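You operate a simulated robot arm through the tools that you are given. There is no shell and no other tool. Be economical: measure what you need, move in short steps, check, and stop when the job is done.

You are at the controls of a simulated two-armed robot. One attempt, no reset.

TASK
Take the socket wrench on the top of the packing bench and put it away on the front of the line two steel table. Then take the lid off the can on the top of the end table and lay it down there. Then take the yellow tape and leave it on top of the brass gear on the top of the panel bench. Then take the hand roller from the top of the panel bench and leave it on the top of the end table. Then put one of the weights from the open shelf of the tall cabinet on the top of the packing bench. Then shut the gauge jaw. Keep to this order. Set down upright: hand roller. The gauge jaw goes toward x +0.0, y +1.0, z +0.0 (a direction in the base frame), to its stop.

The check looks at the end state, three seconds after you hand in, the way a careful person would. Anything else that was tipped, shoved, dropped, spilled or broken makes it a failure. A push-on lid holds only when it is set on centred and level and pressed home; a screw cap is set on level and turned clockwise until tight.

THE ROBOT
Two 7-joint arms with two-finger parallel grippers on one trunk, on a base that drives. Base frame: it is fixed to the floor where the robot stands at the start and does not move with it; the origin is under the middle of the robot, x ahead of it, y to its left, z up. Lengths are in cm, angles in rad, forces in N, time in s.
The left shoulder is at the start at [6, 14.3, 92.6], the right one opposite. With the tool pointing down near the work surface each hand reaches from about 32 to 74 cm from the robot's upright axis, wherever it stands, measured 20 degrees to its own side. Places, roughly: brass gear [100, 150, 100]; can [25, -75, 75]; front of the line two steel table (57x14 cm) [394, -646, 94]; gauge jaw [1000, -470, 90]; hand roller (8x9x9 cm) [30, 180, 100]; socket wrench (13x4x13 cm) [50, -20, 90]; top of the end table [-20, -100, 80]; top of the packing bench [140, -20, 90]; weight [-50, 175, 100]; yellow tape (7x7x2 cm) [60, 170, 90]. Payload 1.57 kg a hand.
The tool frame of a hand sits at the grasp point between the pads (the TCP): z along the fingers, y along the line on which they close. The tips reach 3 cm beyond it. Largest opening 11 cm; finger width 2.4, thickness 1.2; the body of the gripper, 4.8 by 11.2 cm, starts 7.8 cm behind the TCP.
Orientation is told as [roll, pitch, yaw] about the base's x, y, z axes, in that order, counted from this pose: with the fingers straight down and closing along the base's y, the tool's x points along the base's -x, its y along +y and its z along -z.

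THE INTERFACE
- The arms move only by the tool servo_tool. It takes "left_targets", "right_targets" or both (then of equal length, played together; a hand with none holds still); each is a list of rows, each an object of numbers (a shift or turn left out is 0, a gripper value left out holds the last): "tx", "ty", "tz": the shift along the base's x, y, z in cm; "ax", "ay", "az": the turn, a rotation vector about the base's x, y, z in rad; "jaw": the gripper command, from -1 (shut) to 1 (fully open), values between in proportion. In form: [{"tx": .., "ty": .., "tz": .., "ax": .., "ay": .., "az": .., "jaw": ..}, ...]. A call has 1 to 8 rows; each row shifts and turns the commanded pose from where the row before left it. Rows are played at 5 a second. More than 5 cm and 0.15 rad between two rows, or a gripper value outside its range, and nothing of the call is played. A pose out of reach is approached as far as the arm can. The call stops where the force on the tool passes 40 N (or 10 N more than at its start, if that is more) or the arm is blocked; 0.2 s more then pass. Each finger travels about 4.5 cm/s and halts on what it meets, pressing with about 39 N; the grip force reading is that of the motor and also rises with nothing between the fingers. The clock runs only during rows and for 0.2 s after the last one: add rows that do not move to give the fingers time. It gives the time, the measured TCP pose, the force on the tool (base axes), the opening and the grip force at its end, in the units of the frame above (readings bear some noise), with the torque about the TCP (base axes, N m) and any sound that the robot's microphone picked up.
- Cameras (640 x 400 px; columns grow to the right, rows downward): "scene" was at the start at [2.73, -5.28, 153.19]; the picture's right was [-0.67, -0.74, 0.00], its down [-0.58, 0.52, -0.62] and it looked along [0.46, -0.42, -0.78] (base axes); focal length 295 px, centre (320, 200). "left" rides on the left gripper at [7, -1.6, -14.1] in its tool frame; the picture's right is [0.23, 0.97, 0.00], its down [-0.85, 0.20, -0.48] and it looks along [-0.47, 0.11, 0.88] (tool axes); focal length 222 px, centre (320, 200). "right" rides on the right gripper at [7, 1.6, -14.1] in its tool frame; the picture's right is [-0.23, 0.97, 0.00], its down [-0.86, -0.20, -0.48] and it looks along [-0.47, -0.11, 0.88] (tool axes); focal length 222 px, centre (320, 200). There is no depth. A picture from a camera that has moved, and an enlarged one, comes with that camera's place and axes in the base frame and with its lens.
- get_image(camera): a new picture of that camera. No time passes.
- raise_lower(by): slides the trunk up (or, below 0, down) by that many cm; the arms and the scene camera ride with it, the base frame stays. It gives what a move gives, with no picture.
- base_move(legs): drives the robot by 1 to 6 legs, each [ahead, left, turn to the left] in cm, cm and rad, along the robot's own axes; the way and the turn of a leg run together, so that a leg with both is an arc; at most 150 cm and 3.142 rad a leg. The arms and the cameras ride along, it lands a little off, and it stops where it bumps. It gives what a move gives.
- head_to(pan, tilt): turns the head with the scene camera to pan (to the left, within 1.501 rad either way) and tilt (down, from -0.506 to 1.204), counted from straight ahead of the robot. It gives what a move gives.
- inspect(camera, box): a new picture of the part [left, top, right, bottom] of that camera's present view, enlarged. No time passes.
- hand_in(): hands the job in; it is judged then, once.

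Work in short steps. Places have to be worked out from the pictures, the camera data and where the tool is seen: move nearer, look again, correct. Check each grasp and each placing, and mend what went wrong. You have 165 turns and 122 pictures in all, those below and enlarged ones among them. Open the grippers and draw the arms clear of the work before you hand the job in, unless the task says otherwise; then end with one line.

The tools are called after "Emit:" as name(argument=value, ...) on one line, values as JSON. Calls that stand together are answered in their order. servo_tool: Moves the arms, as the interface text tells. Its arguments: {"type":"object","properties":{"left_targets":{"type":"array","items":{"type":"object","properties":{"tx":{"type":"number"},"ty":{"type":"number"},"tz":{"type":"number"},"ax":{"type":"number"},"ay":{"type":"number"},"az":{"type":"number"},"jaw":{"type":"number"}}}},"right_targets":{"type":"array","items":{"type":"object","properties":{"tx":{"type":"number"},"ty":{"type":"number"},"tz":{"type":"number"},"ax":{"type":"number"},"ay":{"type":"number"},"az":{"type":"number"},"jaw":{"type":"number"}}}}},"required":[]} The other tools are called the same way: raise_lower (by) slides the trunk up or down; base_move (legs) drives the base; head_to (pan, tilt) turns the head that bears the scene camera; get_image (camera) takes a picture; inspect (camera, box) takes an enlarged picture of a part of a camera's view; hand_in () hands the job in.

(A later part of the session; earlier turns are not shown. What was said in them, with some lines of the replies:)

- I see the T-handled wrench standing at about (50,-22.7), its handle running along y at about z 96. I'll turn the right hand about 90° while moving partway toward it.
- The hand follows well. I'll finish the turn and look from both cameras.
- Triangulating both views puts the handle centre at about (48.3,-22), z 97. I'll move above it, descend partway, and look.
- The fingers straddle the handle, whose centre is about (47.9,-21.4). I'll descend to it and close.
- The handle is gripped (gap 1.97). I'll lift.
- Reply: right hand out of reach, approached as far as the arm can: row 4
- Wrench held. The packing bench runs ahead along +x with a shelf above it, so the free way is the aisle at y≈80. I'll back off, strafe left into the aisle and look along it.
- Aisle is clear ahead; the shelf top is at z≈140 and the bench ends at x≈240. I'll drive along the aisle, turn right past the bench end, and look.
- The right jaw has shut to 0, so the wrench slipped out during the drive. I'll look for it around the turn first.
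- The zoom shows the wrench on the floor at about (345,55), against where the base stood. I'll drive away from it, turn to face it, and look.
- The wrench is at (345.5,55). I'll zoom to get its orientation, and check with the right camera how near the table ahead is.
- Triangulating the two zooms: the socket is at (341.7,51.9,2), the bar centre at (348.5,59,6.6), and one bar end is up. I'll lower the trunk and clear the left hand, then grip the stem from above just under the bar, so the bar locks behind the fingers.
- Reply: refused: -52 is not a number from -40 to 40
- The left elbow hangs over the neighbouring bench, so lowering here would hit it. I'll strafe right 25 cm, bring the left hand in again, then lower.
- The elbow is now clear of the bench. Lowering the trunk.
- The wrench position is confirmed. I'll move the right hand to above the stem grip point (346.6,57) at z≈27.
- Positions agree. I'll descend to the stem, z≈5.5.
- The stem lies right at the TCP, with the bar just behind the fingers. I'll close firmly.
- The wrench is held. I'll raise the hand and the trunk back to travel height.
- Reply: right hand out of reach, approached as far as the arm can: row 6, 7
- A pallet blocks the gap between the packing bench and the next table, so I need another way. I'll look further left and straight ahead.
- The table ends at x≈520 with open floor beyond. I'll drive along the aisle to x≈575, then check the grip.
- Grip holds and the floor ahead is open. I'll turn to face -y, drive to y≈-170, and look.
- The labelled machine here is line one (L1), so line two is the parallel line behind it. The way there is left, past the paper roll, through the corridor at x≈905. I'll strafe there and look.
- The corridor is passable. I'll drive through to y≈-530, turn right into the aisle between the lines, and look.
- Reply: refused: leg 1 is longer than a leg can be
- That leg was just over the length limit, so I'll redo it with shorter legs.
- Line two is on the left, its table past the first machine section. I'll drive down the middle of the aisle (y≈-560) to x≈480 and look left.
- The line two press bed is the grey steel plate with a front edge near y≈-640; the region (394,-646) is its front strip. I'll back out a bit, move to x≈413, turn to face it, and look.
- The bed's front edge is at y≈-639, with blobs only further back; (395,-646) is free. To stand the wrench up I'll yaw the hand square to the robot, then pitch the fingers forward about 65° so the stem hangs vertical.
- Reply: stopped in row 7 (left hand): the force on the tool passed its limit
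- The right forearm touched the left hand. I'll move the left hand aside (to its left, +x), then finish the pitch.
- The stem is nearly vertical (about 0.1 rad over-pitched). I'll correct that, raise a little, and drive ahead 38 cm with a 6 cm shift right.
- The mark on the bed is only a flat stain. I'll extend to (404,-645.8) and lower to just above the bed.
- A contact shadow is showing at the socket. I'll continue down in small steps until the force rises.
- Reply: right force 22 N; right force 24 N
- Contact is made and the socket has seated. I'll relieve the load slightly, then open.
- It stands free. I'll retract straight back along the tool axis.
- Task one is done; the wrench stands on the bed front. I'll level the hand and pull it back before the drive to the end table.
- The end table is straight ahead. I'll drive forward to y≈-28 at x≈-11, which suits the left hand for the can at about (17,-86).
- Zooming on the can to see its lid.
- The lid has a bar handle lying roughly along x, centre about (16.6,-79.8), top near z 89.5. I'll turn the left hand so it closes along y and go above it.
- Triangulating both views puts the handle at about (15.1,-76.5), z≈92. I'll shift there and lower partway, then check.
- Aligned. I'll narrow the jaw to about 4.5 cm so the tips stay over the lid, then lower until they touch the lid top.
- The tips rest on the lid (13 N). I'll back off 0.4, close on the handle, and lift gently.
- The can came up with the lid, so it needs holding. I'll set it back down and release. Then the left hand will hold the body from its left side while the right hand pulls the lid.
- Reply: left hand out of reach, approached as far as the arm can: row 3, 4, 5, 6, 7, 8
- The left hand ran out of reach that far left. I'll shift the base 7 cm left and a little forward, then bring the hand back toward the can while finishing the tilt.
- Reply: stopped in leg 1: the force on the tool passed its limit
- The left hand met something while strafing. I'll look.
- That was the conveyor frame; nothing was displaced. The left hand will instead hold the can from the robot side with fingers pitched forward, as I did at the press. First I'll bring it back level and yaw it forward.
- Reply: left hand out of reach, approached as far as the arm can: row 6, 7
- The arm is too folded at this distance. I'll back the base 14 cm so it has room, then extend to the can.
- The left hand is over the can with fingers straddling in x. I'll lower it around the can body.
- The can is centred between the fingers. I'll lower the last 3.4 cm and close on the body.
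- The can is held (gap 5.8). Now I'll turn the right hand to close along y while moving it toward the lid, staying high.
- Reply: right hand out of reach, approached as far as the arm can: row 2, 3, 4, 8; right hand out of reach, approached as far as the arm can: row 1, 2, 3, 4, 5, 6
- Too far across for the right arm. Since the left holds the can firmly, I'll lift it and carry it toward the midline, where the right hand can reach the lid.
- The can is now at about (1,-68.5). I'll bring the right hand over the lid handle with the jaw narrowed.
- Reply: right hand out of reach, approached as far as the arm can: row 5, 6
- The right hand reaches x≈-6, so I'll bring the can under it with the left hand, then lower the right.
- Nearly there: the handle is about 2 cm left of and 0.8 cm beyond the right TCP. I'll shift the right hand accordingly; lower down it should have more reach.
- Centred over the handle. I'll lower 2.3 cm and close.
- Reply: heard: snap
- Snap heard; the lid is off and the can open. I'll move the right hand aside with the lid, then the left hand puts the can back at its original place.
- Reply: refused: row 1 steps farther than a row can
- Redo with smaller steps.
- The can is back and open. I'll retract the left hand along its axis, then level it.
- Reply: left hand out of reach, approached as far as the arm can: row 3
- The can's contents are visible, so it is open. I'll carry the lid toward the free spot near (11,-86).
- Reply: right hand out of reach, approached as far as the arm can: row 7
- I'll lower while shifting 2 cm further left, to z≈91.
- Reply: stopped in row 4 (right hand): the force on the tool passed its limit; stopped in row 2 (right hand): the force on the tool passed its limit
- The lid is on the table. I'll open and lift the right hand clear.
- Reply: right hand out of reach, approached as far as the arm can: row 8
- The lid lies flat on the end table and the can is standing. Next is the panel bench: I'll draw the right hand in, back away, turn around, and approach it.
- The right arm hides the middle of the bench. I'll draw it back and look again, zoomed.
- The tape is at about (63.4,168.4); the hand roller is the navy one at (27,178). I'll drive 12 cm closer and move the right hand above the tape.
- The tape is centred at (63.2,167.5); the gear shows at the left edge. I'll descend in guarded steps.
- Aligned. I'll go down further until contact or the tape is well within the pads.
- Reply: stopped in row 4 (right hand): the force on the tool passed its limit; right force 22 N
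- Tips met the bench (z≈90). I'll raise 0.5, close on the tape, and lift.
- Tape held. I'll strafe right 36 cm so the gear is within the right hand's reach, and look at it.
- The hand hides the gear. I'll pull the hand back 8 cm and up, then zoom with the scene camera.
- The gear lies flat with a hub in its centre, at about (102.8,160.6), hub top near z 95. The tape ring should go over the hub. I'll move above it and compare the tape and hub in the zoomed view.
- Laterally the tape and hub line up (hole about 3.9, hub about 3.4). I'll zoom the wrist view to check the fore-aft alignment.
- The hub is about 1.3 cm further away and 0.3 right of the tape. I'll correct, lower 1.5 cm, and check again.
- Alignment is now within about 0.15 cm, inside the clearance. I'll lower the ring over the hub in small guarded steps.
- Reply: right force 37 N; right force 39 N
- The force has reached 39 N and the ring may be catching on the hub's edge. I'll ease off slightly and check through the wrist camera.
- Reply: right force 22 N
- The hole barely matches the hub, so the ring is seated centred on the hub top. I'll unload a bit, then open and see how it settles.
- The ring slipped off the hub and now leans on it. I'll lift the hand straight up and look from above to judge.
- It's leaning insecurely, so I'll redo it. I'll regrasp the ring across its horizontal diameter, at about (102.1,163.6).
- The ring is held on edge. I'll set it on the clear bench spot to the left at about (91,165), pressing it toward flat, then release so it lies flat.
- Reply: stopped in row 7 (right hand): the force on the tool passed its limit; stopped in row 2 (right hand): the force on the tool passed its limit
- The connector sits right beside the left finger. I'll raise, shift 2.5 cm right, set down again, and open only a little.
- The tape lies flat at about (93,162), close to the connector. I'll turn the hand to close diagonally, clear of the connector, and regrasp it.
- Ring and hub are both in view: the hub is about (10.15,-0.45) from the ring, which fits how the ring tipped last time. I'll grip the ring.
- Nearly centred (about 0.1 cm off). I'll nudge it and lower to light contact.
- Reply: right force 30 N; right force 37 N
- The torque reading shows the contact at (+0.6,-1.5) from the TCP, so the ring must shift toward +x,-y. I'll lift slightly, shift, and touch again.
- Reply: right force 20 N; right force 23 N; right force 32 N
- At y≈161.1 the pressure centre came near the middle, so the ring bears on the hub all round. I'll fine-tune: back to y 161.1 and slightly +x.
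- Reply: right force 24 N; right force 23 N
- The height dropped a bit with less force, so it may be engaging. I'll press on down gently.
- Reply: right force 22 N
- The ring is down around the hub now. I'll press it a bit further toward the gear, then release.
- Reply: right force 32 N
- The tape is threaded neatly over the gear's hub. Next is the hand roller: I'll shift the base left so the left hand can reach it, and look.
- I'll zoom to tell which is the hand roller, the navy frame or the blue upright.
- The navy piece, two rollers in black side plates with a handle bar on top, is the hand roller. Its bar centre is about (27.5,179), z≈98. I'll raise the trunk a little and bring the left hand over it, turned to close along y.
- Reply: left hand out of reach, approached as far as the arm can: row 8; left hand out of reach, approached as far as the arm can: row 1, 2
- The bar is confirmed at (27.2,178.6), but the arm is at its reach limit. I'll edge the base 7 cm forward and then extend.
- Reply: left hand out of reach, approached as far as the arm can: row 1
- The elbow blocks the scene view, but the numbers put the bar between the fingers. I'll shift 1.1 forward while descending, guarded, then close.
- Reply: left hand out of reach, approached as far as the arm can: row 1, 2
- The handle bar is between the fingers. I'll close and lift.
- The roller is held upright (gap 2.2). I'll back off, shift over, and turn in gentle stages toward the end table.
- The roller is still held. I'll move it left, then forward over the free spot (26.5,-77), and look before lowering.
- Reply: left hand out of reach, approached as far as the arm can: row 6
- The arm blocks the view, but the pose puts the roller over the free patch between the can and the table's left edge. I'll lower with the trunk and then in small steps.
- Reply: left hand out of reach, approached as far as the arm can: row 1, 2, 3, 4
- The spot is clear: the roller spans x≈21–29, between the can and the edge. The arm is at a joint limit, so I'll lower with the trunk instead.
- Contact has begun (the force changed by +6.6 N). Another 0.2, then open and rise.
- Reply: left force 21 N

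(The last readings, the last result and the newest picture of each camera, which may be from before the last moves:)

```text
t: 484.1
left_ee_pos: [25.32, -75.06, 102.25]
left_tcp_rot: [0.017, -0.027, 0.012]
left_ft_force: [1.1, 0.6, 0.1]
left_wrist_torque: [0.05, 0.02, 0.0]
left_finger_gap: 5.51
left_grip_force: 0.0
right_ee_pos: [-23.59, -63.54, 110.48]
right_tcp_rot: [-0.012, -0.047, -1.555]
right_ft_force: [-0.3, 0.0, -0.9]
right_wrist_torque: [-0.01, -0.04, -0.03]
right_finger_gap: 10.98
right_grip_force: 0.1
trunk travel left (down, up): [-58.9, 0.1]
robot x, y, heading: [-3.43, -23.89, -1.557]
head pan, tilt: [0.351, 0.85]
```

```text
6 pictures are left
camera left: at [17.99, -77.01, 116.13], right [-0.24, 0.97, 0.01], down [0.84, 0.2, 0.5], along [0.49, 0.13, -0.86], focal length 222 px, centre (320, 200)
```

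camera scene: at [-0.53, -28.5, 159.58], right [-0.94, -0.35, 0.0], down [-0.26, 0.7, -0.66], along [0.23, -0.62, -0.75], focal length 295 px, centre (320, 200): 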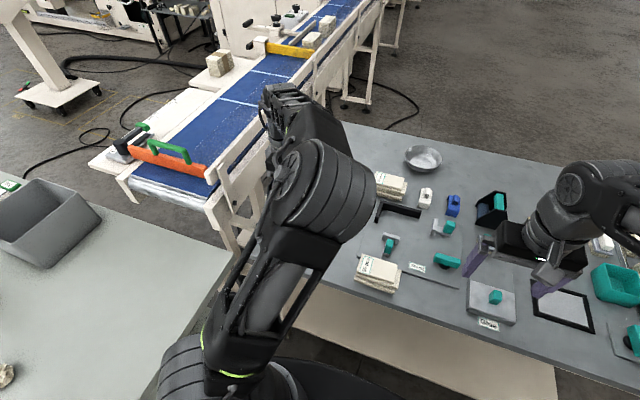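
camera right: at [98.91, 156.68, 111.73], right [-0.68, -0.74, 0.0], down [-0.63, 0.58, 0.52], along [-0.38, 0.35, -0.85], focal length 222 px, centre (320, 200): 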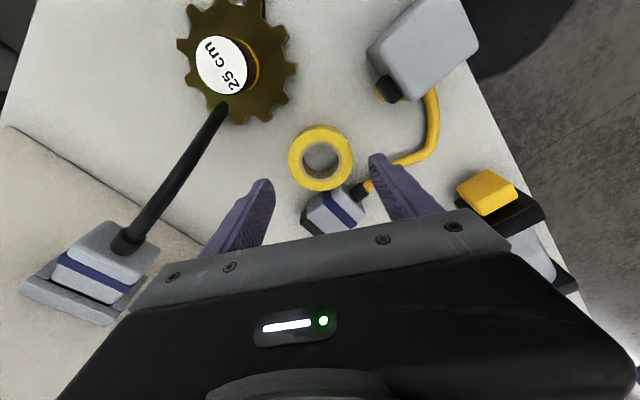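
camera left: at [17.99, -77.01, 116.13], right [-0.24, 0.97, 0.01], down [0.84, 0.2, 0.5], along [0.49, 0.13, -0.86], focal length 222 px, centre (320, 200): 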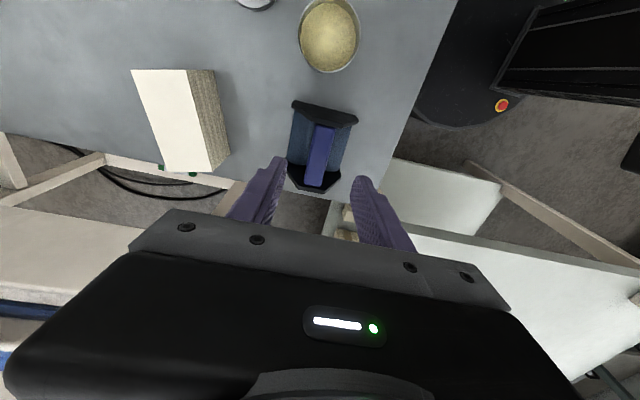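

The roller stands upright on the end table. Now the weight: I'll draw the left hand in, drive back, turn to the cabinet, and look.

Emit:
servo_tool(left_targets=[{"tz": 3}, {"tx": -3, "tz": 2, "ty": 2}, {"tx": -4, "ty": 2, "jaw": 0.3}, {"tx": -4, "ty": 1}, {"tx": -2}])

Emit:
base_move(legs=[[-95, 0, 0], [0, 0, -3.13], [0, 42, 0], [30, 0, 0]])

Emit:
head_to(pan=0.3, tilt=0.65)

Emit:
get_image(camera="scene")

```text
t: 485.3
left_ee_pos: [12.32, -70.05, 107.19]
left_tcp_rot: [0.016, -0.025, 0.013]
left_ft_force: [-0.3, 0.1, -0.1]
left_wrist_torque: [0.01, 0.0, 0.01]
left_finger_gap: 7.15
left_grip_force: 0.1
right_ee_pos: [-23.53, -63.62, 110.38]
right_tcp_rot: [-0.014, -0.048, -1.555]
right_ft_force: [0.2, -1.0, 0.4]
right_wrist_torque: [-0.04, -0.01, 0.02]
right_finger_gap: 11.03
right_grip_force: 0.0
trunk travel left (down, up): [-58.9, 0.1]
robot x, y, heading: [-3.48, -23.86, -1.559]
head pan, tilt: [0.351, 0.85]
```

```text
t: 501.4
left_ee_pos: [-64.78, 145.67, 107.11]
left_tcp_rot: [0.019, -0.025, -3.093]
left_ft_force: [-0.1, 0.7, -0.2]
left_wrist_torque: [-0.01, -0.02, -0.01]
left_finger_gap: 7.17
left_grip_force: 0.1
right_ee_pos: [-28.54, 140.62, 110.26]
right_tcp_rot: [-0.015, -0.046, 1.624]
right_ft_force: [-0.4, 1.1, 0.7]
right_wrist_torque: [-0.02, -0.01, 0.02]
right_finger_gap: 11.01
right_grip_force: 0.1
trunk travel left (down, up): [-58.9, 0.1]
robot x, y, heading: [-47.25, 100.07, 1.61]
head pan, tilt: [0.351, 0.85]
```

```text
t: 502.1
left_ee_pos: [-64.78, 145.58, 107.34]
left_tcp_rot: [0.018, -0.026, -3.09]
left_ft_force: [0.5, -0.5, 0.6]
left_wrist_torque: [0.0, -0.02, 0.0]
left_finger_gap: 7.17
left_grip_force: 0.0
right_ee_pos: [-28.57, 140.6, 110.45]
right_tcp_rot: [-0.016, -0.047, 1.625]
right_ft_force: [0.4, 0.7, -0.2]
right_wrist_torque: [0.0, -0.01, 0.02]
right_finger_gap: 10.99
right_grip_force: 0.0
trunk travel left (down, up): [-58.9, 0.1]
robot x, y, heading: [-47.31, 100.25, 1.614]
head pan, tilt: [0.3, 0.649]
```

```text
5 pictures are left
camera scene: at [-49.99, 105.12, 161.64], right [0.94, 0.34, 0.0], down [0.21, -0.57, -0.8], along [-0.27, 0.75, -0.61], focal length 295 px, centre (320, 200)
```

scene: 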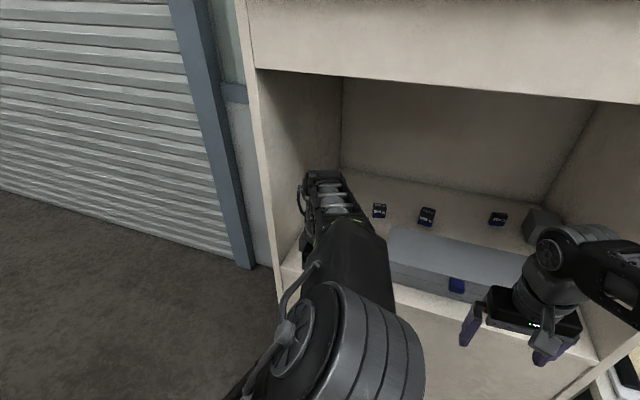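

Weight 1 is at about (-56.8,175), left of the toolbox. I'll pull the right hand back, raise the left, and drive 15 cm closer.

Emit:
servo_tool(left_targets=[{"tz": 2.5}, {"tz": 2}, {}], right_targets=[{"ty": -4}, {"ty": -4}, {"ty": -3}])

Emit:
base_move(legs=[[14, 0, -0.04]])

Emit:
servo_tool(left_targets=[{"tx": 3, "ty": 2}, {"tx": 3, "ty": 3}, {"tx": 2.0, "ty": 3}, {"ty": 3}, {}])

Emit:
get_image(camera="left")

```text
t: 502.9
left_ee_pos: [-64.78, 145.71, 111.94]
left_tcp_rot: [0.017, -0.028, -3.093]
left_ft_force: [-0.3, -0.6, -0.7]
left_wrist_torque: [0.04, 0.02, 0.02]
left_finger_gap: 7.14
left_grip_force: 0.1
right_ee_pos: [-28.68, 129.47, 110.46]
right_tcp_rot: [-0.013, -0.049, 1.624]
right_ft_force: [-0.5, -0.7, -0.4]
right_wrist_torque: [0.01, 0.03, -0.03]
right_finger_gap: 11.0
right_grip_force: 0.1
trunk travel left (down, up): [-58.9, 0.1]
robot x, y, heading: [-46.99, 100.07, 1.614]
head pan, tilt: [0.3, 0.649]
```

```text
t: 504.3
left_ee_pos: [-63.15, 160.47, 111.69]
left_tcp_rot: [0.017, -0.027, -3.135]
left_ft_force: [-0.3, 0.4, 0.0]
left_wrist_torque: [-0.01, -0.01, 0.0]
left_finger_gap: 7.13
left_grip_force: 0.1
right_ee_pos: [-27.84, 142.96, 110.32]
right_tcp_rot: [-0.014, -0.047, 1.585]
right_ft_force: [-0.9, 0.3, -0.4]
right_wrist_torque: [-0.02, -0.01, -0.03]
right_finger_gap: 11.0
right_grip_force: 0.0
trunk travel left (down, up): [-58.9, 0.1]
robot x, y, heading: [-47.72, 114.23, 1.577]
head pan, tilt: [0.3, 0.649]
```

```text
t: 505.5
left_ee_pos: [-55.19, 170.74, 111.31]
left_tcp_rot: [0.012, -0.025, -3.133]
left_ft_force: [0.3, 0.3, -0.2]
left_wrist_torque: [-0.01, -0.03, -0.03]
left_finger_gap: 7.15
left_grip_force: 0.0
left hand out of reach, approached as far as the arm can: row 4
right_ee_pos: [-27.83, 142.87, 110.48]
right_tcp_rot: [-0.015, -0.049, 1.584]
right_ft_force: [0.4, -0.3, 0.2]
right_wrist_torque: [-0.02, 0.01, 0.0]
right_finger_gap: 11.01
right_grip_force: 0.0
trunk travel left (down, up): [-58.9, 0.1]
robot x, y, heading: [-47.48, 113.78, 1.577]
head pan, tilt: [0.3, 0.649]
```

```text
4 pictures are left
camera left: at [-47.98, 172.64, 125.16], right [0.24, -0.97, 0.01], down [-0.84, -0.2, 0.5], along [-0.49, -0.12, -0.86], focal length 222 px, centre (320, 200)
```

left: 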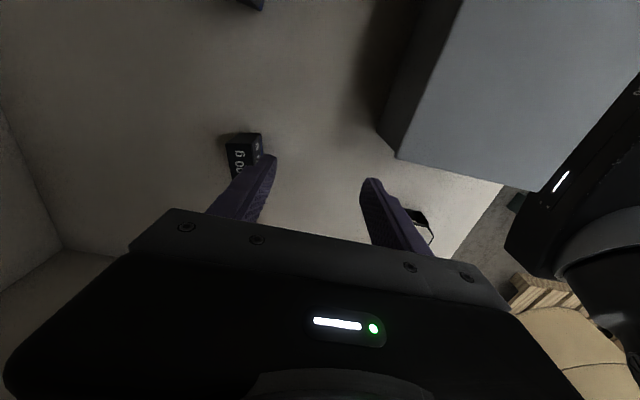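

The weight is a small block at about (-56.8,177.8), shelf near z 101. The arm is at its limit with this yaw, so I'll turn the hand square (closing along x) and pitch the fingers forward for extra reach.

Emit:
servo_tool(left_targets=[{"tx": -2.5, "az": -0.148}, {"az": -0.148}, {"az": -0.148}, {"az": -0.148}, {"az": -0.148}, {"az": -0.148}, {"az": -0.148}, {"az": -0.148}])

Emit:
servo_tool(left_targets=[{"az": -0.148}, {"az": -0.148}, {"az": -0.09}, {"ax": 0.13}, {"ax": 0.13}, {"ax": 0.13}, {"ax": 0.13}, {"ax": 0.1}])

```text
t: 507.3
left_ee_pos: [-57.69, 170.76, 111.27]
left_tcp_rot: [0.016, -0.026, 1.962]
left_ft_force: [-0.2, -0.7, 0.1]
left_wrist_torque: [-0.01, -0.03, 0.0]
left_finger_gap: 7.12
left_grip_force: 0.1
right_ee_pos: [-27.78, 142.74, 110.47]
right_tcp_rot: [-0.012, -0.045, 1.584]
right_ft_force: [-0.2, 0.3, 0.7]
right_wrist_torque: [0.0, 0.0, 0.0]
right_finger_gap: 10.99
right_grip_force: 0.2
trunk travel left (down, up): [-58.9, 0.1]
robot x, y, heading: [-47.61, 114.48, 1.579]
head pan, tilt: [0.3, 0.649]
```

```text
t: 509.1
left_ee_pos: [-57.94, 170.71, 111.21]
left_tcp_rot: [0.011, -0.648, 1.582]
left_ft_force: [-0.3, 0.0, 0.4]
left_wrist_torque: [0.0, -0.05, 0.03]
left_finger_gap: 7.15
left_grip_force: 0.1
right_ee_pos: [-27.79, 142.75, 110.44]
right_tcp_rot: [-0.015, -0.047, 1.584]
right_ft_force: [-0.6, -0.2, -0.5]
right_wrist_torque: [0.02, -0.02, 0.0]
right_finger_gap: 11.01
right_grip_force: 0.0
trunk travel left (down, up): [-58.9, 0.1]
robot x, y, heading: [-47.47, 114.52, 1.577]
head pan, tilt: [0.3, 0.649]
```

Now I'll move forward over the weight and lower around it, guarded.

Emit:
servo_tool(left_targets=[{"tx": 1.1, "ty": 3}, {"ty": 3.3}, {"tz": -2.5}, {"tz": -2}, {"tz": -1}, {}])

Emit:
get_image(camera="left")

```text
t: 510.5
left_ee_pos: [-56.76, 177.17, 105.74]
left_tcp_rot: [0.011, -0.647, 1.581]
left_ft_force: [-0.5, 0.7, 0.7]
left_wrist_torque: [-0.01, -0.03, 0.0]
left_finger_gap: 7.14
left_grip_force: 0.0
right_ee_pos: [-27.79, 142.78, 110.48]
right_tcp_rot: [-0.014, -0.046, 1.585]
right_ft_force: [-0.3, -0.3, 0.5]
right_wrist_torque: [0.0, 0.0, -0.01]
right_finger_gap: 11.0
right_grip_force: 0.2
trunk travel left (down, up): [-58.9, 0.1]
robot x, y, heading: [-47.23, 113.97, 1.577]
head pan, tilt: [0.3, 0.649]
```

```text
3 pictures are left
camera left: at [-54.87, 163.04, 112.69], right [-0.97, -0.2, -0.13], down [-0.2, 0.39, 0.9], along [-0.13, 0.9, -0.42], focal length 222 px, centre (320, 200)
```

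left: 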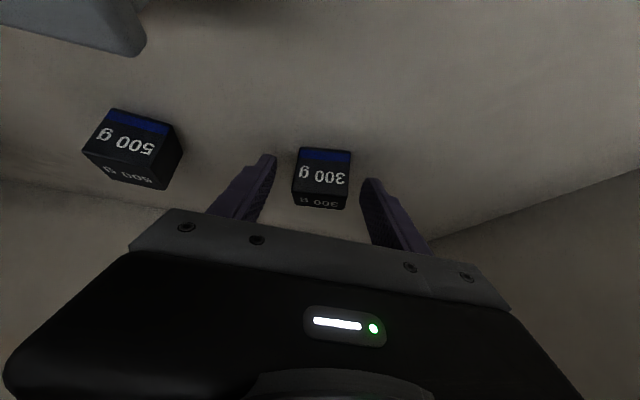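

The 300 g weight sits right between the fingertips. I'll go a little further in and close.

Emit:
servo_tool(left_targets=[{"ty": 1.4, "tx": -0.2}, {"tz": -0.7}, {"tz": -0.5}, {"jaw": -1}, {}, {}, {}, {}])

Emit:
servo_tool(left_targets=[{"tz": 2}, {"tz": 3}, {"tz": 2, "ty": -2}, {"ty": -4}, {"ty": -4}, {}])

```text
t: 511.8
left_ee_pos: [-56.12, 178.92, 105.03]
left_tcp_rot: [-0.001, -0.659, 1.576]
left_ft_force: [3.5, 1.8, 6.5]
left_wrist_torque: [0.03, 0.09, 0.03]
left_finger_gap: 3.96
left_grip_force: 18.8
right_ee_pos: [-27.78, 142.74, 110.39]
right_tcp_rot: [-0.015, -0.048, 1.581]
right_ft_force: [-0.7, 0.6, 0.1]
right_wrist_torque: [0.02, -0.09, 0.0]
right_finger_gap: 11.01
right_grip_force: 0.1
trunk travel left (down, up): [-58.9, 0.1]
robot x, y, heading: [-47.74, 114.34, 1.574]
head pan, tilt: [0.3, 0.649]
stopped in row 6 (left hand): the force on the tool passed its limit (the readings are from after the stop); the commanded pose is now the measured one
```

```text
t: 513.2
left_ee_pos: [-56.14, 168.92, 111.9]
left_tcp_rot: [0.002, -0.656, 1.578]
left_ft_force: [-0.4, 0.7, -2.3]
left_wrist_torque: [0.03, 0.01, -0.02]
left_finger_gap: 3.96
left_grip_force: 39.0
right_ee_pos: [-27.77, 142.76, 110.4]
right_tcp_rot: [-0.014, -0.046, 1.584]
right_ft_force: [0.4, -0.6, -0.4]
right_wrist_torque: [-0.02, -0.01, 0.0]
right_finger_gap: 11.0
right_grip_force: 0.1
trunk travel left (down, up): [-58.9, 0.1]
robot x, y, heading: [-48.05, 113.74, 1.573]
head pan, tilt: [0.3, 0.649]
```

The weight is held. I'll back out of the cabinet, turn right, and drive to the packing bench's near end.

Emit:
base_move(legs=[[-40, 0, 0], [0, 0, -0.8], [0, 0, -0.775], [22, 0, 0], [0, -98, 0]])

Emit:
raise_lower(by=-13)

```text
t: 525.8
left_ee_pos: [28.18, -15.5, 112.07]
left_tcp_rot: [0.003, -0.656, -0.011]
left_ft_force: [0.2, -0.3, -3.0]
left_wrist_torque: [-0.02, -0.02, 0.03]
left_finger_gap: 4.0
left_grip_force: 38.7
right_ee_pos: [1.79, -43.47, 110.49]
right_tcp_rot: [-0.014, -0.047, -0.007]
right_ft_force: [-0.5, 0.8, 0.9]
right_wrist_torque: [0.05, 0.0, -0.06]
right_finger_gap: 10.99
right_grip_force: 0.0
trunk travel left (down, up): [-58.9, 0.1]
robot x, y, heading: [-26.2, -22.9, -0.014]
head pan, tilt: [0.3, 0.649]
```

```text
t: 527.4
left_ee_pos: [28.06, -15.47, 98.95]
left_tcp_rot: [0.004, -0.656, -0.012]
left_ft_force: [-1.4, -0.1, -2.5]
left_wrist_torque: [-0.02, -0.03, 0.0]
left_finger_gap: 3.97
left_grip_force: 38.5
right_ee_pos: [1.75, -43.33, 97.34]
right_tcp_rot: [-0.015, -0.048, -0.008]
right_ft_force: [0.2, -0.1, 0.0]
right_wrist_torque: [0.0, -0.03, 0.0]
right_finger_gap: 10.99
right_grip_force: 0.0
trunk travel left (down, up): [-45.9, 13.1]
robot x, y, heading: [-26.4, -23.16, -0.016]
head pan, tilt: [0.3, 0.649]
```

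Emit:
base_move(legs=[[18, 0, 0.014]])

Emit:
raise_lower(by=-7.5)

Emit:
raise_lower(by=-0.8)

Emit:
raise_lower(by=-0.6)

Emit:
raise_lower(by=-0.6)

```text
t: 528.9
left_ee_pos: [46.21, -14.74, 98.8]
left_tcp_rot: [0.003, -0.656, 0.003]
left_ft_force: [0.4, 0.5, -3.1]
left_wrist_torque: [0.0, 0.0, 0.01]
left_finger_gap: 3.97
left_grip_force: 39.1
right_ee_pos: [20.15, -43.16, 97.4]
right_tcp_rot: [-0.015, -0.046, 0.011]
right_ft_force: [1.2, 0.0, -0.4]
right_wrist_torque: [-0.03, 0.04, -0.04]
right_finger_gap: 11.0
right_grip_force: 0.1
trunk travel left (down, up): [-45.9, 13.1]
robot x, y, heading: [-8.68, -23.43, 0.003]
head pan, tilt: [0.3, 0.649]
```

```text
t: 530.0
left_ee_pos: [46.09, -14.84, 91.51]
left_tcp_rot: [0.003, -0.657, 0.005]
left_ft_force: [-0.6, 0.3, -2.7]
left_wrist_torque: [0.03, -0.04, 0.0]
left_finger_gap: 3.96
left_grip_force: 39.2
right_ee_pos: [20.11, -43.16, 89.89]
right_tcp_rot: [-0.015, -0.047, 0.009]
right_ft_force: [0.9, -0.7, 0.0]
right_wrist_torque: [-0.02, 0.0, 0.01]
right_finger_gap: 11.0
right_grip_force: 0.0
trunk travel left (down, up): [-38.4, 20.6]
robot x, y, heading: [-8.22, -22.86, 0.003]
head pan, tilt: [0.3, 0.649]
```

```text
t: 530.6
left_ee_pos: [46.16, -14.79, 90.63]
left_tcp_rot: [0.004, -0.656, 0.003]
left_ft_force: [0.0, 0.1, -2.7]
left_wrist_torque: [-0.01, -0.02, -0.01]
left_finger_gap: 3.94
left_grip_force: 39.1
right_ee_pos: [20.15, -43.12, 89.12]
right_tcp_rot: [-0.013, -0.046, 0.011]
right_ft_force: [-0.7, -1.0, -0.1]
right_wrist_torque: [0.04, 0.0, 0.02]
right_finger_gap: 11.01
right_grip_force: 0.0
trunk travel left (down, up): [-37.6, 21.4]
robot x, y, heading: [-8.65, -23.09, 0.003]
head pan, tilt: [0.3, 0.649]
```

```text
t: 531.1
left_ee_pos: [46.12, -14.75, 90.09]
left_tcp_rot: [0.003, -0.656, 0.004]
left_ft_force: [0.1, 0.6, -3.0]
left_wrist_torque: [-0.02, -0.02, -0.01]
left_finger_gap: 3.97
left_grip_force: 39.3
right_ee_pos: [20.05, -43.05, 88.57]
right_tcp_rot: [-0.015, -0.046, 0.012]
right_ft_force: [0.4, 0.0, 0.4]
right_wrist_torque: [0.02, -0.01, 0.01]
right_finger_gap: 10.99
right_grip_force: 0.1
trunk travel left (down, up): [-37.0, 22.0]
robot x, y, heading: [-8.75, -23.2, 0.005]
head pan, tilt: [0.3, 0.649]
```

```text
t: 531.7
left_ee_pos: [46.19, -14.74, 89.45]
left_tcp_rot: [0.003, -0.656, 0.003]
left_ft_force: [-0.1, -0.1, -3.1]
left_wrist_torque: [0.04, -0.06, 0.01]
left_finger_gap: 3.97
left_grip_force: 39.1
right_ee_pos: [20.09, -43.03, 88.09]
right_tcp_rot: [-0.014, -0.048, 0.012]
right_ft_force: [1.1, 0.0, 0.3]
right_wrist_torque: [0.02, 0.02, 0.0]
right_finger_gap: 11.0
right_grip_force: 0.1
trunk travel left (down, up): [-36.4, 22.6]
robot x, y, heading: [-8.49, -23.21, -0.002]
head pan, tilt: [0.3, 0.649]
```

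Emit:
raise_lower(by=-0.6)

Emit:
raise_lower(by=-0.5)

Emit:
raise_lower(by=-0.5)

```text
t: 532.2
left_ee_pos: [46.21, -14.78, 89.14]
left_tcp_rot: [0.001, -0.663, 0.005]
left_ft_force: [0.2, 1.2, 13.7]
left_wrist_torque: [-0.3, -0.17, -0.12]
left_finger_gap: 3.98
left_grip_force: 38.7
right_ee_pos: [20.02, -43.22, 87.43]
right_tcp_rot: [-0.013, -0.048, 0.011]
right_ft_force: [1.2, 0.2, -0.3]
right_wrist_torque: [0.01, 0.01, 0.01]
right_finger_gap: 11.01
right_grip_force: 0.0
trunk travel left (down, up): [-35.8, 23.2]
robot x, y, heading: [-8.43, -23.02, 0.004]
head pan, tilt: [0.3, 0.649]
```

```text
t: 532.6
left_ee_pos: [46.42, -14.8, 89.13]
left_tcp_rot: [0.0, -0.672, 0.006]
left_ft_force: [1.4, -0.5, 9.6]
left_wrist_torque: [0.01, 0.16, -0.03]
left_finger_gap: 3.98
left_grip_force: 39.0
right_ee_pos: [20.07, -43.1, 87.01]
right_tcp_rot: [-0.015, -0.049, 0.01]
right_ft_force: [-1.0, 0.0, 0.4]
right_wrist_torque: [-0.01, -0.02, 0.02]
right_finger_gap: 11.02
right_grip_force: 0.0
trunk travel left (down, up): [-35.5, 23.5]
robot x, y, heading: [-8.47, -23.24, -0.001]
head pan, tilt: [0.3, 0.649]
stopped: the force on the tool passed its limit (the readings are from after the stop); the commanded pose is now the measured one
```

```text
t: 533.1
left_ee_pos: [46.78, -14.92, 89.16]
left_tcp_rot: [0.0, -0.687, 0.006]
left_ft_force: [2.0, 0.6, 10.4]
left_wrist_torque: [0.07, 0.17, -0.05]
left_finger_gap: 3.94
left_grip_force: 38.5
right_ee_pos: [19.97, -43.05, 86.59]
right_tcp_rot: [-0.014, -0.049, 0.011]
right_ft_force: [-0.3, 0.4, -0.3]
right_wrist_torque: [0.02, 0.01, -0.01]
right_finger_gap: 10.99
right_grip_force: 0.2
trunk travel left (down, up): [-35.0, 24.0]
robot x, y, heading: [-8.41, -23.28, 0.004]
head pan, tilt: [0.3, 0.649]
stopped: the force on the tool passed its limit (the readings are from after the stop); the commanded pose is now the measured one
```

The weight rests on the bench. I'll release it and retract along the tool axis.

Emit:
servo_tool(left_targets=[{"jaw": -0.1}, {}, {"jaw": 0.3}, {}, {}, {"tx": -2.5, "tz": 3.2}, {"tx": -2.5, "tz": 3.2}, {"tx": -2.5, "tz": 3.2}])

Emit:
get_image(camera="left")

```text
t: 534.9
left_ee_pos: [39.25, -14.88, 98.52]
left_tcp_rot: [-0.001, -0.679, 0.006]
left_ft_force: [0.9, 0.7, 0.3]
left_wrist_torque: [0.02, 0.03, 0.0]
left_finger_gap: 7.13
left_grip_force: 0.1
right_ee_pos: [20.1, -43.16, 86.61]
right_tcp_rot: [-0.014, -0.05, 0.011]
right_ft_force: [0.5, -0.6, 0.7]
right_wrist_torque: [0.01, -0.01, 0.03]
right_finger_gap: 11.01
right_grip_force: 0.2
trunk travel left (down, up): [-35.0, 24.0]
robot x, y, heading: [-8.56, -23.22, 0.003]
head pan, tilt: [0.3, 0.649]
```

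```text
2 pictures are left
camera left: at [24.91, -16.62, 105.07], right [-0.18, 0.97, -0.14], down [0.36, 0.2, 0.91], along [0.91, 0.11, -0.39], focal length 222 px, centre (320, 200)
```

left: 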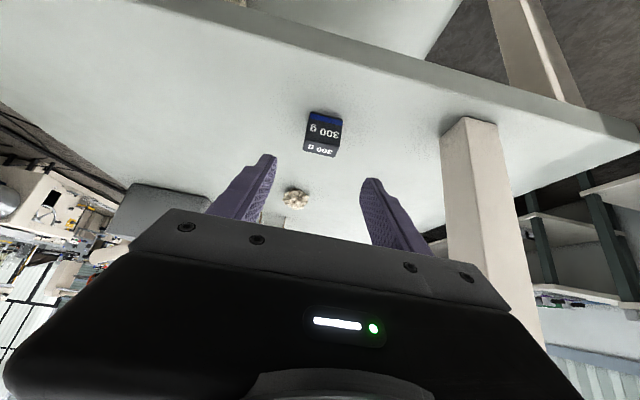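

The 300 g weight stands on the packing bench. I'll restore the arms and trunk for travel, then drive to the gauge along the known route, heading +x all the way.

Emit:
raise_lower(by=17)

Emit:
servo_tool(left_targets=[{"tx": -3, "ay": 0.136, "jaw": -1}, {"tx": -3, "ay": 0.136}, {"ay": 0.136}, {"ay": 0.136}, {"ay": 0.135}], right_targets=[{"jaw": -1}, {}, {}, {}, {}])

Emit:
base_move(legs=[[-20, 0, 0], [0, 106, 0], [130, 0, 0], [130, 0, 0], [130, 0, 0], [130, 0, 0]])

```text
t: 536.9
left_ee_pos: [39.27, -14.97, 115.53]
left_tcp_rot: [0.0, -0.68, 0.006]
left_ft_force: [-1.1, 0.4, 0.0]
left_wrist_torque: [-0.02, -0.01, -0.03]
left_finger_gap: 7.16
left_grip_force: 0.0
right_ee_pos: [20.08, -43.05, 103.5]
right_tcp_rot: [-0.014, -0.047, 0.011]
right_ft_force: [0.1, 0.3, -0.5]
right_wrist_torque: [0.0, -0.01, 0.0]
right_finger_gap: 11.0
right_grip_force: 0.1
trunk travel left (down, up): [-52.0, 7.0]
robot x, y, heading: [-8.4, -23.17, 0.006]
head pan, tilt: [0.3, 0.649]
```

```text
t: 538.1
left_ee_pos: [33.32, -14.94, 115.53]
left_tcp_rot: [0.003, -0.134, 0.006]
left_ft_force: [-0.7, 0.2, 0.5]
left_wrist_torque: [-0.01, 0.0, 0.0]
left_finger_gap: 0.0
left_grip_force: 19.5
left hand out of reach, approached as far as the arm can: row 5
right_ee_pos: [20.04, -43.09, 103.56]
right_tcp_rot: [-0.015, -0.048, 0.011]
right_ft_force: [0.5, -0.3, 0.2]
right_wrist_torque: [-0.01, 0.0, 0.02]
right_finger_gap: 0.37
right_grip_force: 0.5
trunk travel left (down, up): [-52.0, 7.0]
robot x, y, heading: [-8.48, -23.27, 0.004]
head pan, tilt: [0.3, 0.649]
```

```text
t: 569.3
left_ee_pos: [533.21, 88.83, 115.45]
left_tcp_rot: [0.003, -0.136, 0.008]
left_ft_force: [0.5, 0.1, 0.6]
left_wrist_torque: [0.02, 0.0, 0.0]
left_finger_gap: 0.0
left_grip_force: 21.4
right_ee_pos: [519.94, 60.63, 103.61]
right_tcp_rot: [-0.014, -0.048, 0.015]
right_ft_force: [0.3, 0.8, 0.1]
right_wrist_torque: [-0.01, -0.01, -0.02]
right_finger_gap: 0.0
right_grip_force: 21.4
trunk travel left (down, up): [-52.0, 7.0]
robot x, y, heading: [491.34, 80.64, 0.007]
head pan, tilt: [0.3, 0.649]
```

Emit:
base_move(legs=[[102, 0, -0.007], [0, -142, 0], [0, -142, 0], [150, 0, 0], [150, 0, 0]])

```text
t: 601.9
left_ee_pos: [941.1, -186.24, 115.45]
left_tcp_rot: [0.003, -0.136, 0.012]
left_ft_force: [0.0, -0.5, 0.1]
left_wrist_torque: [0.02, 0.02, 0.01]
left_finger_gap: 0.02
left_grip_force: 21.1
right_ee_pos: [927.85, -214.34, 103.6]
right_tcp_rot: [-0.013, -0.047, 0.02]
right_ft_force: [0.3, -0.3, 0.0]
right_wrist_torque: [0.04, -0.02, -0.03]
right_finger_gap: 0.01
right_grip_force: 21.0
trunk travel left (down, up): [-52.0, 7.0]
robot x, y, heading: [899.43, -194.78, 0.007]
head pan, tilt: [0.3, 0.649]
```

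Emit:
base_move(legs=[[4, -128, -0.008], [0, -128, 0]])

Emit:
head_to(pan=-0.17, tilt=0.62)

Emit:
inspect(camera="scene", box=[170, 100, 470, 300])

```text
t: 614.4
left_ee_pos: [947.43, -442.58, 115.5]
left_tcp_rot: [0.004, -0.135, 0.02]
left_ft_force: [1.5, -1.7, 1.2]
left_wrist_torque: [0.03, 0.04, 0.01]
left_finger_gap: 0.01
left_grip_force: 20.9
right_ee_pos: [934.7, -470.91, 103.63]
right_tcp_rot: [-0.015, -0.049, 0.025]
right_ft_force: [0.6, -0.5, 1.0]
right_wrist_torque: [0.01, 0.0, -0.01]
right_finger_gap: 0.0
right_grip_force: 21.0
trunk travel left (down, up): [-52.0, 7.0]
robot x, y, heading: [905.86, -451.55, 0.024]
head pan, tilt: [0.3, 0.649]
```

```text
t: 615.3
left_ee_pos: [947.37, -442.61, 115.43]
left_tcp_rot: [0.004, -0.137, 0.02]
left_ft_force: [0.2, -0.1, -0.2]
left_wrist_torque: [-0.01, -0.02, 0.02]
left_finger_gap: 0.0
left_grip_force: 21.3
right_ee_pos: [934.62, -470.96, 103.53]
right_tcp_rot: [-0.014, -0.047, 0.027]
right_ft_force: [-0.2, -1.1, 0.0]
right_wrist_torque: [-0.01, 0.01, -0.02]
right_finger_gap: 0.02
right_grip_force: 21.7
trunk travel left (down, up): [-52.0, 7.0]
robot x, y, heading: [905.53, -451.81, 0.014]
head pan, tilt: [-0.169, 0.62]
```

```text
2.00 times, centred on (320, 200) of scene
camera zoom: at [911.55, -453.01, 155.02], right [-0.15, -0.99, 0.0], down [-0.57, 0.09, -0.81], along [0.8, -0.12, -0.58], focal length 589 px, centre (320, 200)
```

zoom: 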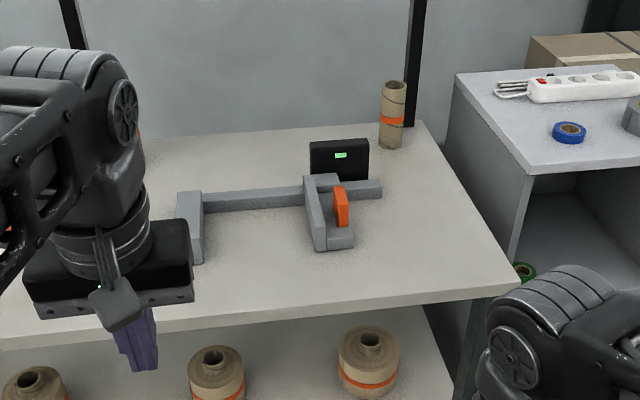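

The gauge is clear: fixed jaw at y≈-444, sliding jaw with an orange tab at about (998,-470), to be pushed toward +y. I'll move the left hand aside and drive closer so the right hand can reach its right side.

Emit:
servo_tool(left_targets=[{"ty": 4}, {"ty": 4}, {"ty": 4, "tx": -2}, {"ty": 4, "tx": -2}])

Emit:
base_move(legs=[[32, 10, -0.015]])

```text
t: 616.3
left_ee_pos: [943.4, -426.46, 115.45]
left_tcp_rot: [0.004, -0.136, 0.017]
left_ft_force: [-0.7, 0.6, 0.0]
left_wrist_torque: [0.01, -0.01, 0.05]
left_finger_gap: 0.01
left_grip_force: 20.9
right_ee_pos: [934.61, -470.89, 103.55]
right_tcp_rot: [-0.014, -0.047, 0.026]
right_ft_force: [0.2, -0.2, -0.2]
right_wrist_torque: [-0.02, -0.03, 0.02]
right_finger_gap: 0.0
right_grip_force: 21.5
trunk travel left (down, up): [-52.0, 7.0]
robot x, y, heading: [905.5, -451.61, 0.02]
head pan, tilt: [-0.169, 0.62]
```

```text
t: 618.5
left_ee_pos: [975.39, -416.43, 115.44]
left_tcp_rot: [0.004, -0.136, 0.01]
left_ft_force: [0.8, 0.4, -0.7]
left_wrist_torque: [-0.01, -0.01, 0.01]
left_finger_gap: 0.0
left_grip_force: 21.6
right_ee_pos: [966.13, -460.69, 103.53]
right_tcp_rot: [-0.013, -0.048, 0.016]
right_ft_force: [1.5, 0.0, -0.4]
right_wrist_torque: [-0.01, -0.02, 0.0]
right_finger_gap: 0.0
right_grip_force: 22.0
trunk travel left (down, up): [-52.0, 7.0]
robot x, y, heading: [937.27, -441.19, 0.008]
head pan, tilt: [-0.169, 0.62]
```

Emit:
servo_tool(right_targets=[{"tx": 3.9, "ty": -2}, {"tx": 3.9, "ty": -2}, {"tx": 3.9, "ty": -2}, {"tx": 3.9, "ty": -2}, {"tx": 3.9, "ty": -2}, {"tx": 3.9, "ty": -2}, {"tx": 3.9, "ty": -2}, {"tx": 3.9, "ty": -1.8}])

Emit:
servo_tool(right_targets=[{"tz": -3}, {"tz": -3}, {"tz": -2}, {"tz": -1.5}, {"tz": -1.0}, {}])

```text
t: 620.3
left_ee_pos: [975.41, -416.59, 115.48]
left_tcp_rot: [0.003, -0.135, 0.011]
left_ft_force: [0.1, -0.3, -0.1]
left_wrist_torque: [-0.03, 0.06, 0.03]
left_finger_gap: 0.0
left_grip_force: 21.2
right_ee_pos: [997.46, -476.65, 103.36]
right_tcp_rot: [-0.013, -0.047, 0.017]
right_ft_force: [0.2, 0.4, 0.3]
right_wrist_torque: [-0.01, 0.05, -0.02]
right_finger_gap: 0.0
right_grip_force: 21.4
trunk travel left (down, up): [-52.0, 7.0]
robot x, y, heading: [937.16, -440.98, 0.008]
head pan, tilt: [-0.169, 0.62]
```

```text
t: 621.7
left_ee_pos: [975.36, -416.58, 115.33]
left_tcp_rot: [0.004, -0.136, 0.011]
left_ft_force: [-0.8, 0.3, 0.4]
left_wrist_torque: [0.03, 0.02, 0.02]
left_finger_gap: 0.0
left_grip_force: 21.4
right_ee_pos: [997.15, -476.48, 92.95]
right_tcp_rot: [-0.013, -0.047, 0.014]
right_ft_force: [0.2, 1.1, -0.7]
right_wrist_torque: [0.01, 0.0, 0.0]
right_finger_gap: 0.0
right_grip_force: 21.2
trunk travel left (down, up): [-52.0, 7.0]
robot x, y, heading: [937.18, -441.03, 0.006]
head pan, tilt: [-0.169, 0.62]
```

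No contact. Tips are at z≈90; I'll lower 1.5 more and push toward +y.

Emit:
servo_tool(right_targets=[{"tz": -0.8}, {"tz": -0.7}, {"ty": 1}, {"ty": 1}, {"ty": 1}, {"ty": 1}, {"ty": 1}, {}])

```text
t: 623.5
left_ee_pos: [975.27, -416.59, 115.57]
left_tcp_rot: [0.003, -0.138, 0.01]
left_ft_force: [0.0, 0.1, -0.7]
left_wrist_torque: [0.03, 0.0, 0.01]
left_finger_gap: 0.0
left_grip_force: 21.5
right_ee_pos: [997.14, -471.64, 91.56]
right_tcp_rot: [-0.013, -0.047, 0.016]
right_ft_force: [-0.5, 0.7, -0.2]
right_wrist_torque: [0.01, -0.01, 0.03]
right_finger_gap: 0.03
right_grip_force: 21.2
trunk travel left (down, up): [-52.0, 7.0]
robot x, y, heading: [937.18, -440.8, 0.006]
head pan, tilt: [-0.169, 0.62]
```

Emit:
servo_tool(right_targets=[{"ty": 1}, {"ty": 1}, {"ty": 1}, {"ty": 1}, {}])

```text
t: 624.7
left_ee_pos: [975.34, -416.63, 115.51]
left_tcp_rot: [0.004, -0.136, 0.01]
left_ft_force: [0.6, -0.1, 0.6]
left_wrist_torque: [0.03, 0.04, -0.01]
left_finger_gap: 0.0
left_grip_force: 21.3
right_ee_pos: [997.25, -467.63, 91.55]
right_tcp_rot: [-0.014, -0.048, 0.017]
right_ft_force: [-0.2, 0.7, 0.3]
right_wrist_torque: [0.0, -0.01, -0.01]
right_finger_gap: 0.0
right_grip_force: 21.2
trunk travel left (down, up): [-52.0, 7.0]
robot x, y, heading: [937.7, -441.11, 0.01]
head pan, tilt: [-0.169, 0.62]
```

No clear force yet, so I need to see whether the slider is moving with the finger. I'll aim the head and use the last picture.

Emit:
head_to(pan=-0.3, tilt=0.8)

Emit:
inspect(camera="scene", box=[170, 90, 490, 310])

```text
t: 625.4
left_ee_pos: [975.25, -416.56, 115.44]
left_tcp_rot: [0.002, -0.137, 0.011]
left_ft_force: [1.1, -0.2, 0.3]
left_wrist_torque: [0.0, 0.01, 0.0]
left_finger_gap: 0.0
left_grip_force: 20.9
right_ee_pos: [997.13, -467.51, 91.77]
right_tcp_rot: [-0.014, -0.05, 0.017]
right_ft_force: [0.1, -0.4, -0.1]
right_wrist_torque: [-0.01, -0.02, -0.03]
right_finger_gap: 0.0
right_grip_force: 21.4
trunk travel left (down, up): [-52.0, 7.0]
robot x, y, heading: [937.64, -441.08, 0.009]
head pan, tilt: [-0.3, 0.799]
```

```text
1.82 times, centred on (330, 200) of scene
camera zoom: at [942.22, -443.57, 153.5], right [-0.29, -0.96, 0.0], down [-0.69, 0.21, -0.7], along [0.67, -0.2, -0.72], focal length 536 px, centre (302, 200)
```

zoom: 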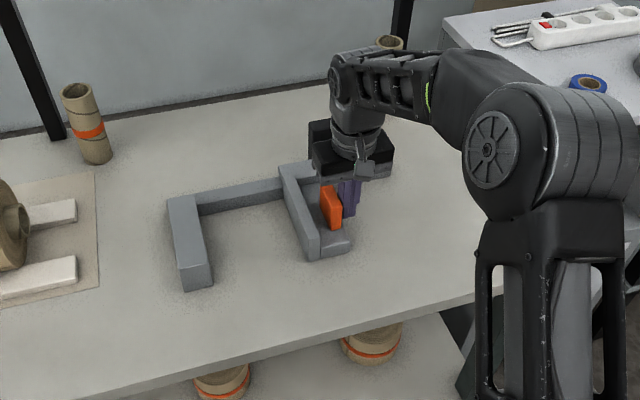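

The finger is directly behind the orange tab and the slider has moved about 4–5 cm with it, almost without friction. About 14 cm remain, so I'll keep pushing.

Emit:
servo_tool(right_targets=[{"ty": 1.5}, {"ty": 1.5}, {"ty": 1.5}, {"ty": 1.5}, {"ty": 1.5}, {"ty": 1.5}, {"ty": 1.5}, {}])

Emit:
servo_tool(right_targets=[{"ty": 0.7}, {"ty": 0.7}, {"ty": 0.7}, {"ty": 0.7}, {"ty": 0.7}, {}])

```text
t: 626.7
left_ee_pos: [975.4, -416.67, 115.52]
left_tcp_rot: [0.001, -0.136, 0.006]
left_ft_force: [0.3, 0.2, -0.3]
left_wrist_torque: [-0.07, -0.03, 0.01]
left_finger_gap: 0.0
left_grip_force: 21.6
right_ee_pos: [997.09, -461.34, 91.53]
right_tcp_rot: [-0.036, -0.047, -0.003]
right_ft_force: [-2.1, -13.0, 1.4]
right_wrist_torque: [0.25, 0.01, 0.21]
right_finger_gap: 0.06
right_grip_force: 21.6
trunk travel left (down, up): [-52.0, 7.0]
robot x, y, heading: [937.23, -441.19, 0.005]
head pan, tilt: [-0.3, 0.799]
stopped in row 6 (right hand): the force on the tool passed its limit (the readings are from after the stop); the commanded pose is now the measured one
```

```text
t: 627.3
left_ee_pos: [975.35, -416.84, 115.49]
left_tcp_rot: [0.004, -0.136, 0.003]
left_ft_force: [-0.1, -0.4, -0.5]
left_wrist_torque: [-0.04, 0.02, 0.02]
left_finger_gap: 0.0
left_grip_force: 21.1
right_ee_pos: [997.09, -461.23, 91.57]
right_tcp_rot: [-0.046, -0.047, -0.012]
right_ft_force: [-1.7, -10.5, 2.0]
right_wrist_torque: [0.21, -0.03, 0.15]
right_finger_gap: 0.0
right_grip_force: 21.6
trunk travel left (down, up): [-52.0, 7.0]
robot x, y, heading: [936.6, -441.07, 0.005]
head pan, tilt: [-0.3, 0.799]
stopped in row 2 (right hand): the force on the tool passed its limit (the readings are from after the stop); the commanded pose is now the measured one
```

The push stopped at y≈-461 with about 9 cm by my estimate still to go. I'll back off a little and push again slowly to see whether that's a true stop or a jam.

Emit:
servo_tool(right_targets=[{"ty": -1.5}, {}, {"ty": 0.5}, {"ty": 0.5}, {"ty": 0.3}, {"ty": 0.3}, {"ty": 0.3}, {"ty": 0.3}])

```text
t: 629.1
left_ee_pos: [975.27, -417.41, 115.62]
left_tcp_rot: [0.006, -0.136, 0.003]
left_ft_force: [-0.5, -0.4, -0.3]
left_wrist_torque: [0.0, 0.01, 0.02]
left_finger_gap: 0.01
left_grip_force: 21.9
right_ee_pos: [997.23, -461.23, 91.56]
right_tcp_rot: [-0.044, -0.05, -0.017]
right_ft_force: [1.5, -36.7, 9.8]
right_wrist_torque: [0.81, 0.16, 0.46]
right_finger_gap: 0.0
right_grip_force: 20.8
trunk travel left (down, up): [-52.0, 7.0]
robot x, y, heading: [937.36, -440.98, -0.0]
head pan, tilt: [-0.3, 0.799]
```

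It's a firm stop at the same place (37 N, no motion). To rule out a jam from pushing off-axis, I'll try once more a bit nearer the beam.

Emit:
servo_tool(right_targets=[{"ty": -2}, {"tx": 1.5}, {"ty": 0.8}, {"ty": 0.5}, {"ty": 0.4}, {"ty": 0.4}, {"ty": 0.4}, {"ty": 0.3}])

```text
t: 630.8
left_ee_pos: [975.42, -417.01, 115.52]
left_tcp_rot: [0.001, -0.139, 0.001]
left_ft_force: [0.0, 0.4, -1.0]
left_wrist_torque: [-0.05, 0.01, -0.04]
left_finger_gap: 0.0
left_grip_force: 21.3
right_ee_pos: [998.55, -461.34, 91.67]
right_tcp_rot: [-0.061, -0.049, -0.022]
right_ft_force: [-2.6, -13.6, 0.7]
right_wrist_torque: [0.27, 0.0, 0.2]
right_finger_gap: 0.0
right_grip_force: 21.3
trunk travel left (down, up): [-52.0, 7.0]
robot x, y, heading: [937.05, -441.63, -0.004]
head pan, tilt: [-0.3, 0.799]
stopped in row 8 (right hand): the force on the tool passed its limit (the readings are from after the stop); the commanded pose is now the measured one
```

Same position again, so the jaw is against its stop. I'll back the finger off toward -y, lift clear, draw back and open both grippers.

Emit:
servo_tool(right_targets=[{"ty": -2}, {"ty": -2}, {"tz": 4}, {"tz": 4}, {"tz": 4}, {"tx": -4}, {"tx": -4}, {"tx": -4}])

Emit:
base_move(legs=[[-40, 0, 0]])

Emit:
servo_tool(left_targets=[{"jaw": 1}, {}, {}, {}, {}, {}, {}], right_targets=[{"jaw": 1}, {}, {}, {}, {}, {}, {}])

```text
t: 632.6
left_ee_pos: [975.44, -417.04, 115.47]
left_tcp_rot: [0.005, -0.139, 0.002]
left_ft_force: [-0.6, 0.3, 0.0]
left_wrist_torque: [0.0, -0.04, -0.02]
left_finger_gap: 0.01
left_grip_force: 21.5
right_ee_pos: [986.68, -464.94, 103.74]
right_tcp_rot: [-0.055, -0.051, -0.02]
right_ft_force: [-0.2, 1.3, 0.2]
right_wrist_torque: [0.0, -0.01, -0.02]
right_finger_gap: 0.0
right_grip_force: 21.5
trunk travel left (down, up): [-52.0, 7.0]
robot x, y, heading: [937.24, -441.16, 0.001]
head pan, tilt: [-0.3, 0.799]
```

```text
t: 635.0
left_ee_pos: [935.67, -417.02, 115.6]
left_tcp_rot: [0.005, -0.139, 0.0]
left_ft_force: [0.1, -0.7, -0.3]
left_wrist_torque: [0.0, -0.03, -0.02]
left_finger_gap: 0.01
left_grip_force: 20.6
right_ee_pos: [946.72, -465.1, 103.67]
right_tcp_rot: [-0.056, -0.05, -0.021]
right_ft_force: [-0.8, -1.2, 1.0]
right_wrist_torque: [0.01, -0.03, -0.02]
right_finger_gap: 0.0
right_grip_force: 21.1
trunk travel left (down, up): [-52.0, 7.0]
robot x, y, heading: [897.76, -441.3, 0.002]
head pan, tilt: [-0.3, 0.799]
```

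```text
t: 636.6
left_ee_pos: [935.7, -417.1, 115.51]
left_tcp_rot: [0.003, -0.137, -0.001]
left_ft_force: [0.0, 0.4, -0.3]
left_wrist_torque: [0.03, -0.02, 0.04]
left_finger_gap: 10.99
left_grip_force: 0.0
right_ee_pos: [946.73, -465.0, 103.57]
right_tcp_rot: [-0.055, -0.049, -0.021]
right_ft_force: [0.1, 0.7, -0.1]
right_wrist_torque: [-0.02, 0.01, -0.02]
right_finger_gap: 10.99
right_grip_force: 0.0
trunk travel left (down, up): [-52.0, 7.0]
robot x, y, heading: [897.44, -441.37, 0.003]
head pan, tilt: [-0.3, 0.799]
```

All six steps are carried out, the grippers are open and both arms are clear, so I'm handing in.

Emit:
hand_in()

```text
The job is handed in.
```

I did all six steps in order and handed the job in. The wrench fell to the floor once on the way, the gear moved about 0.4 cm, and I'm not fully sure the gauge jaw is shut: it stopped hard against about 37 N at the same point three times, but by my estimate with about 9 cm of gap left, and I had no pictures left to check.
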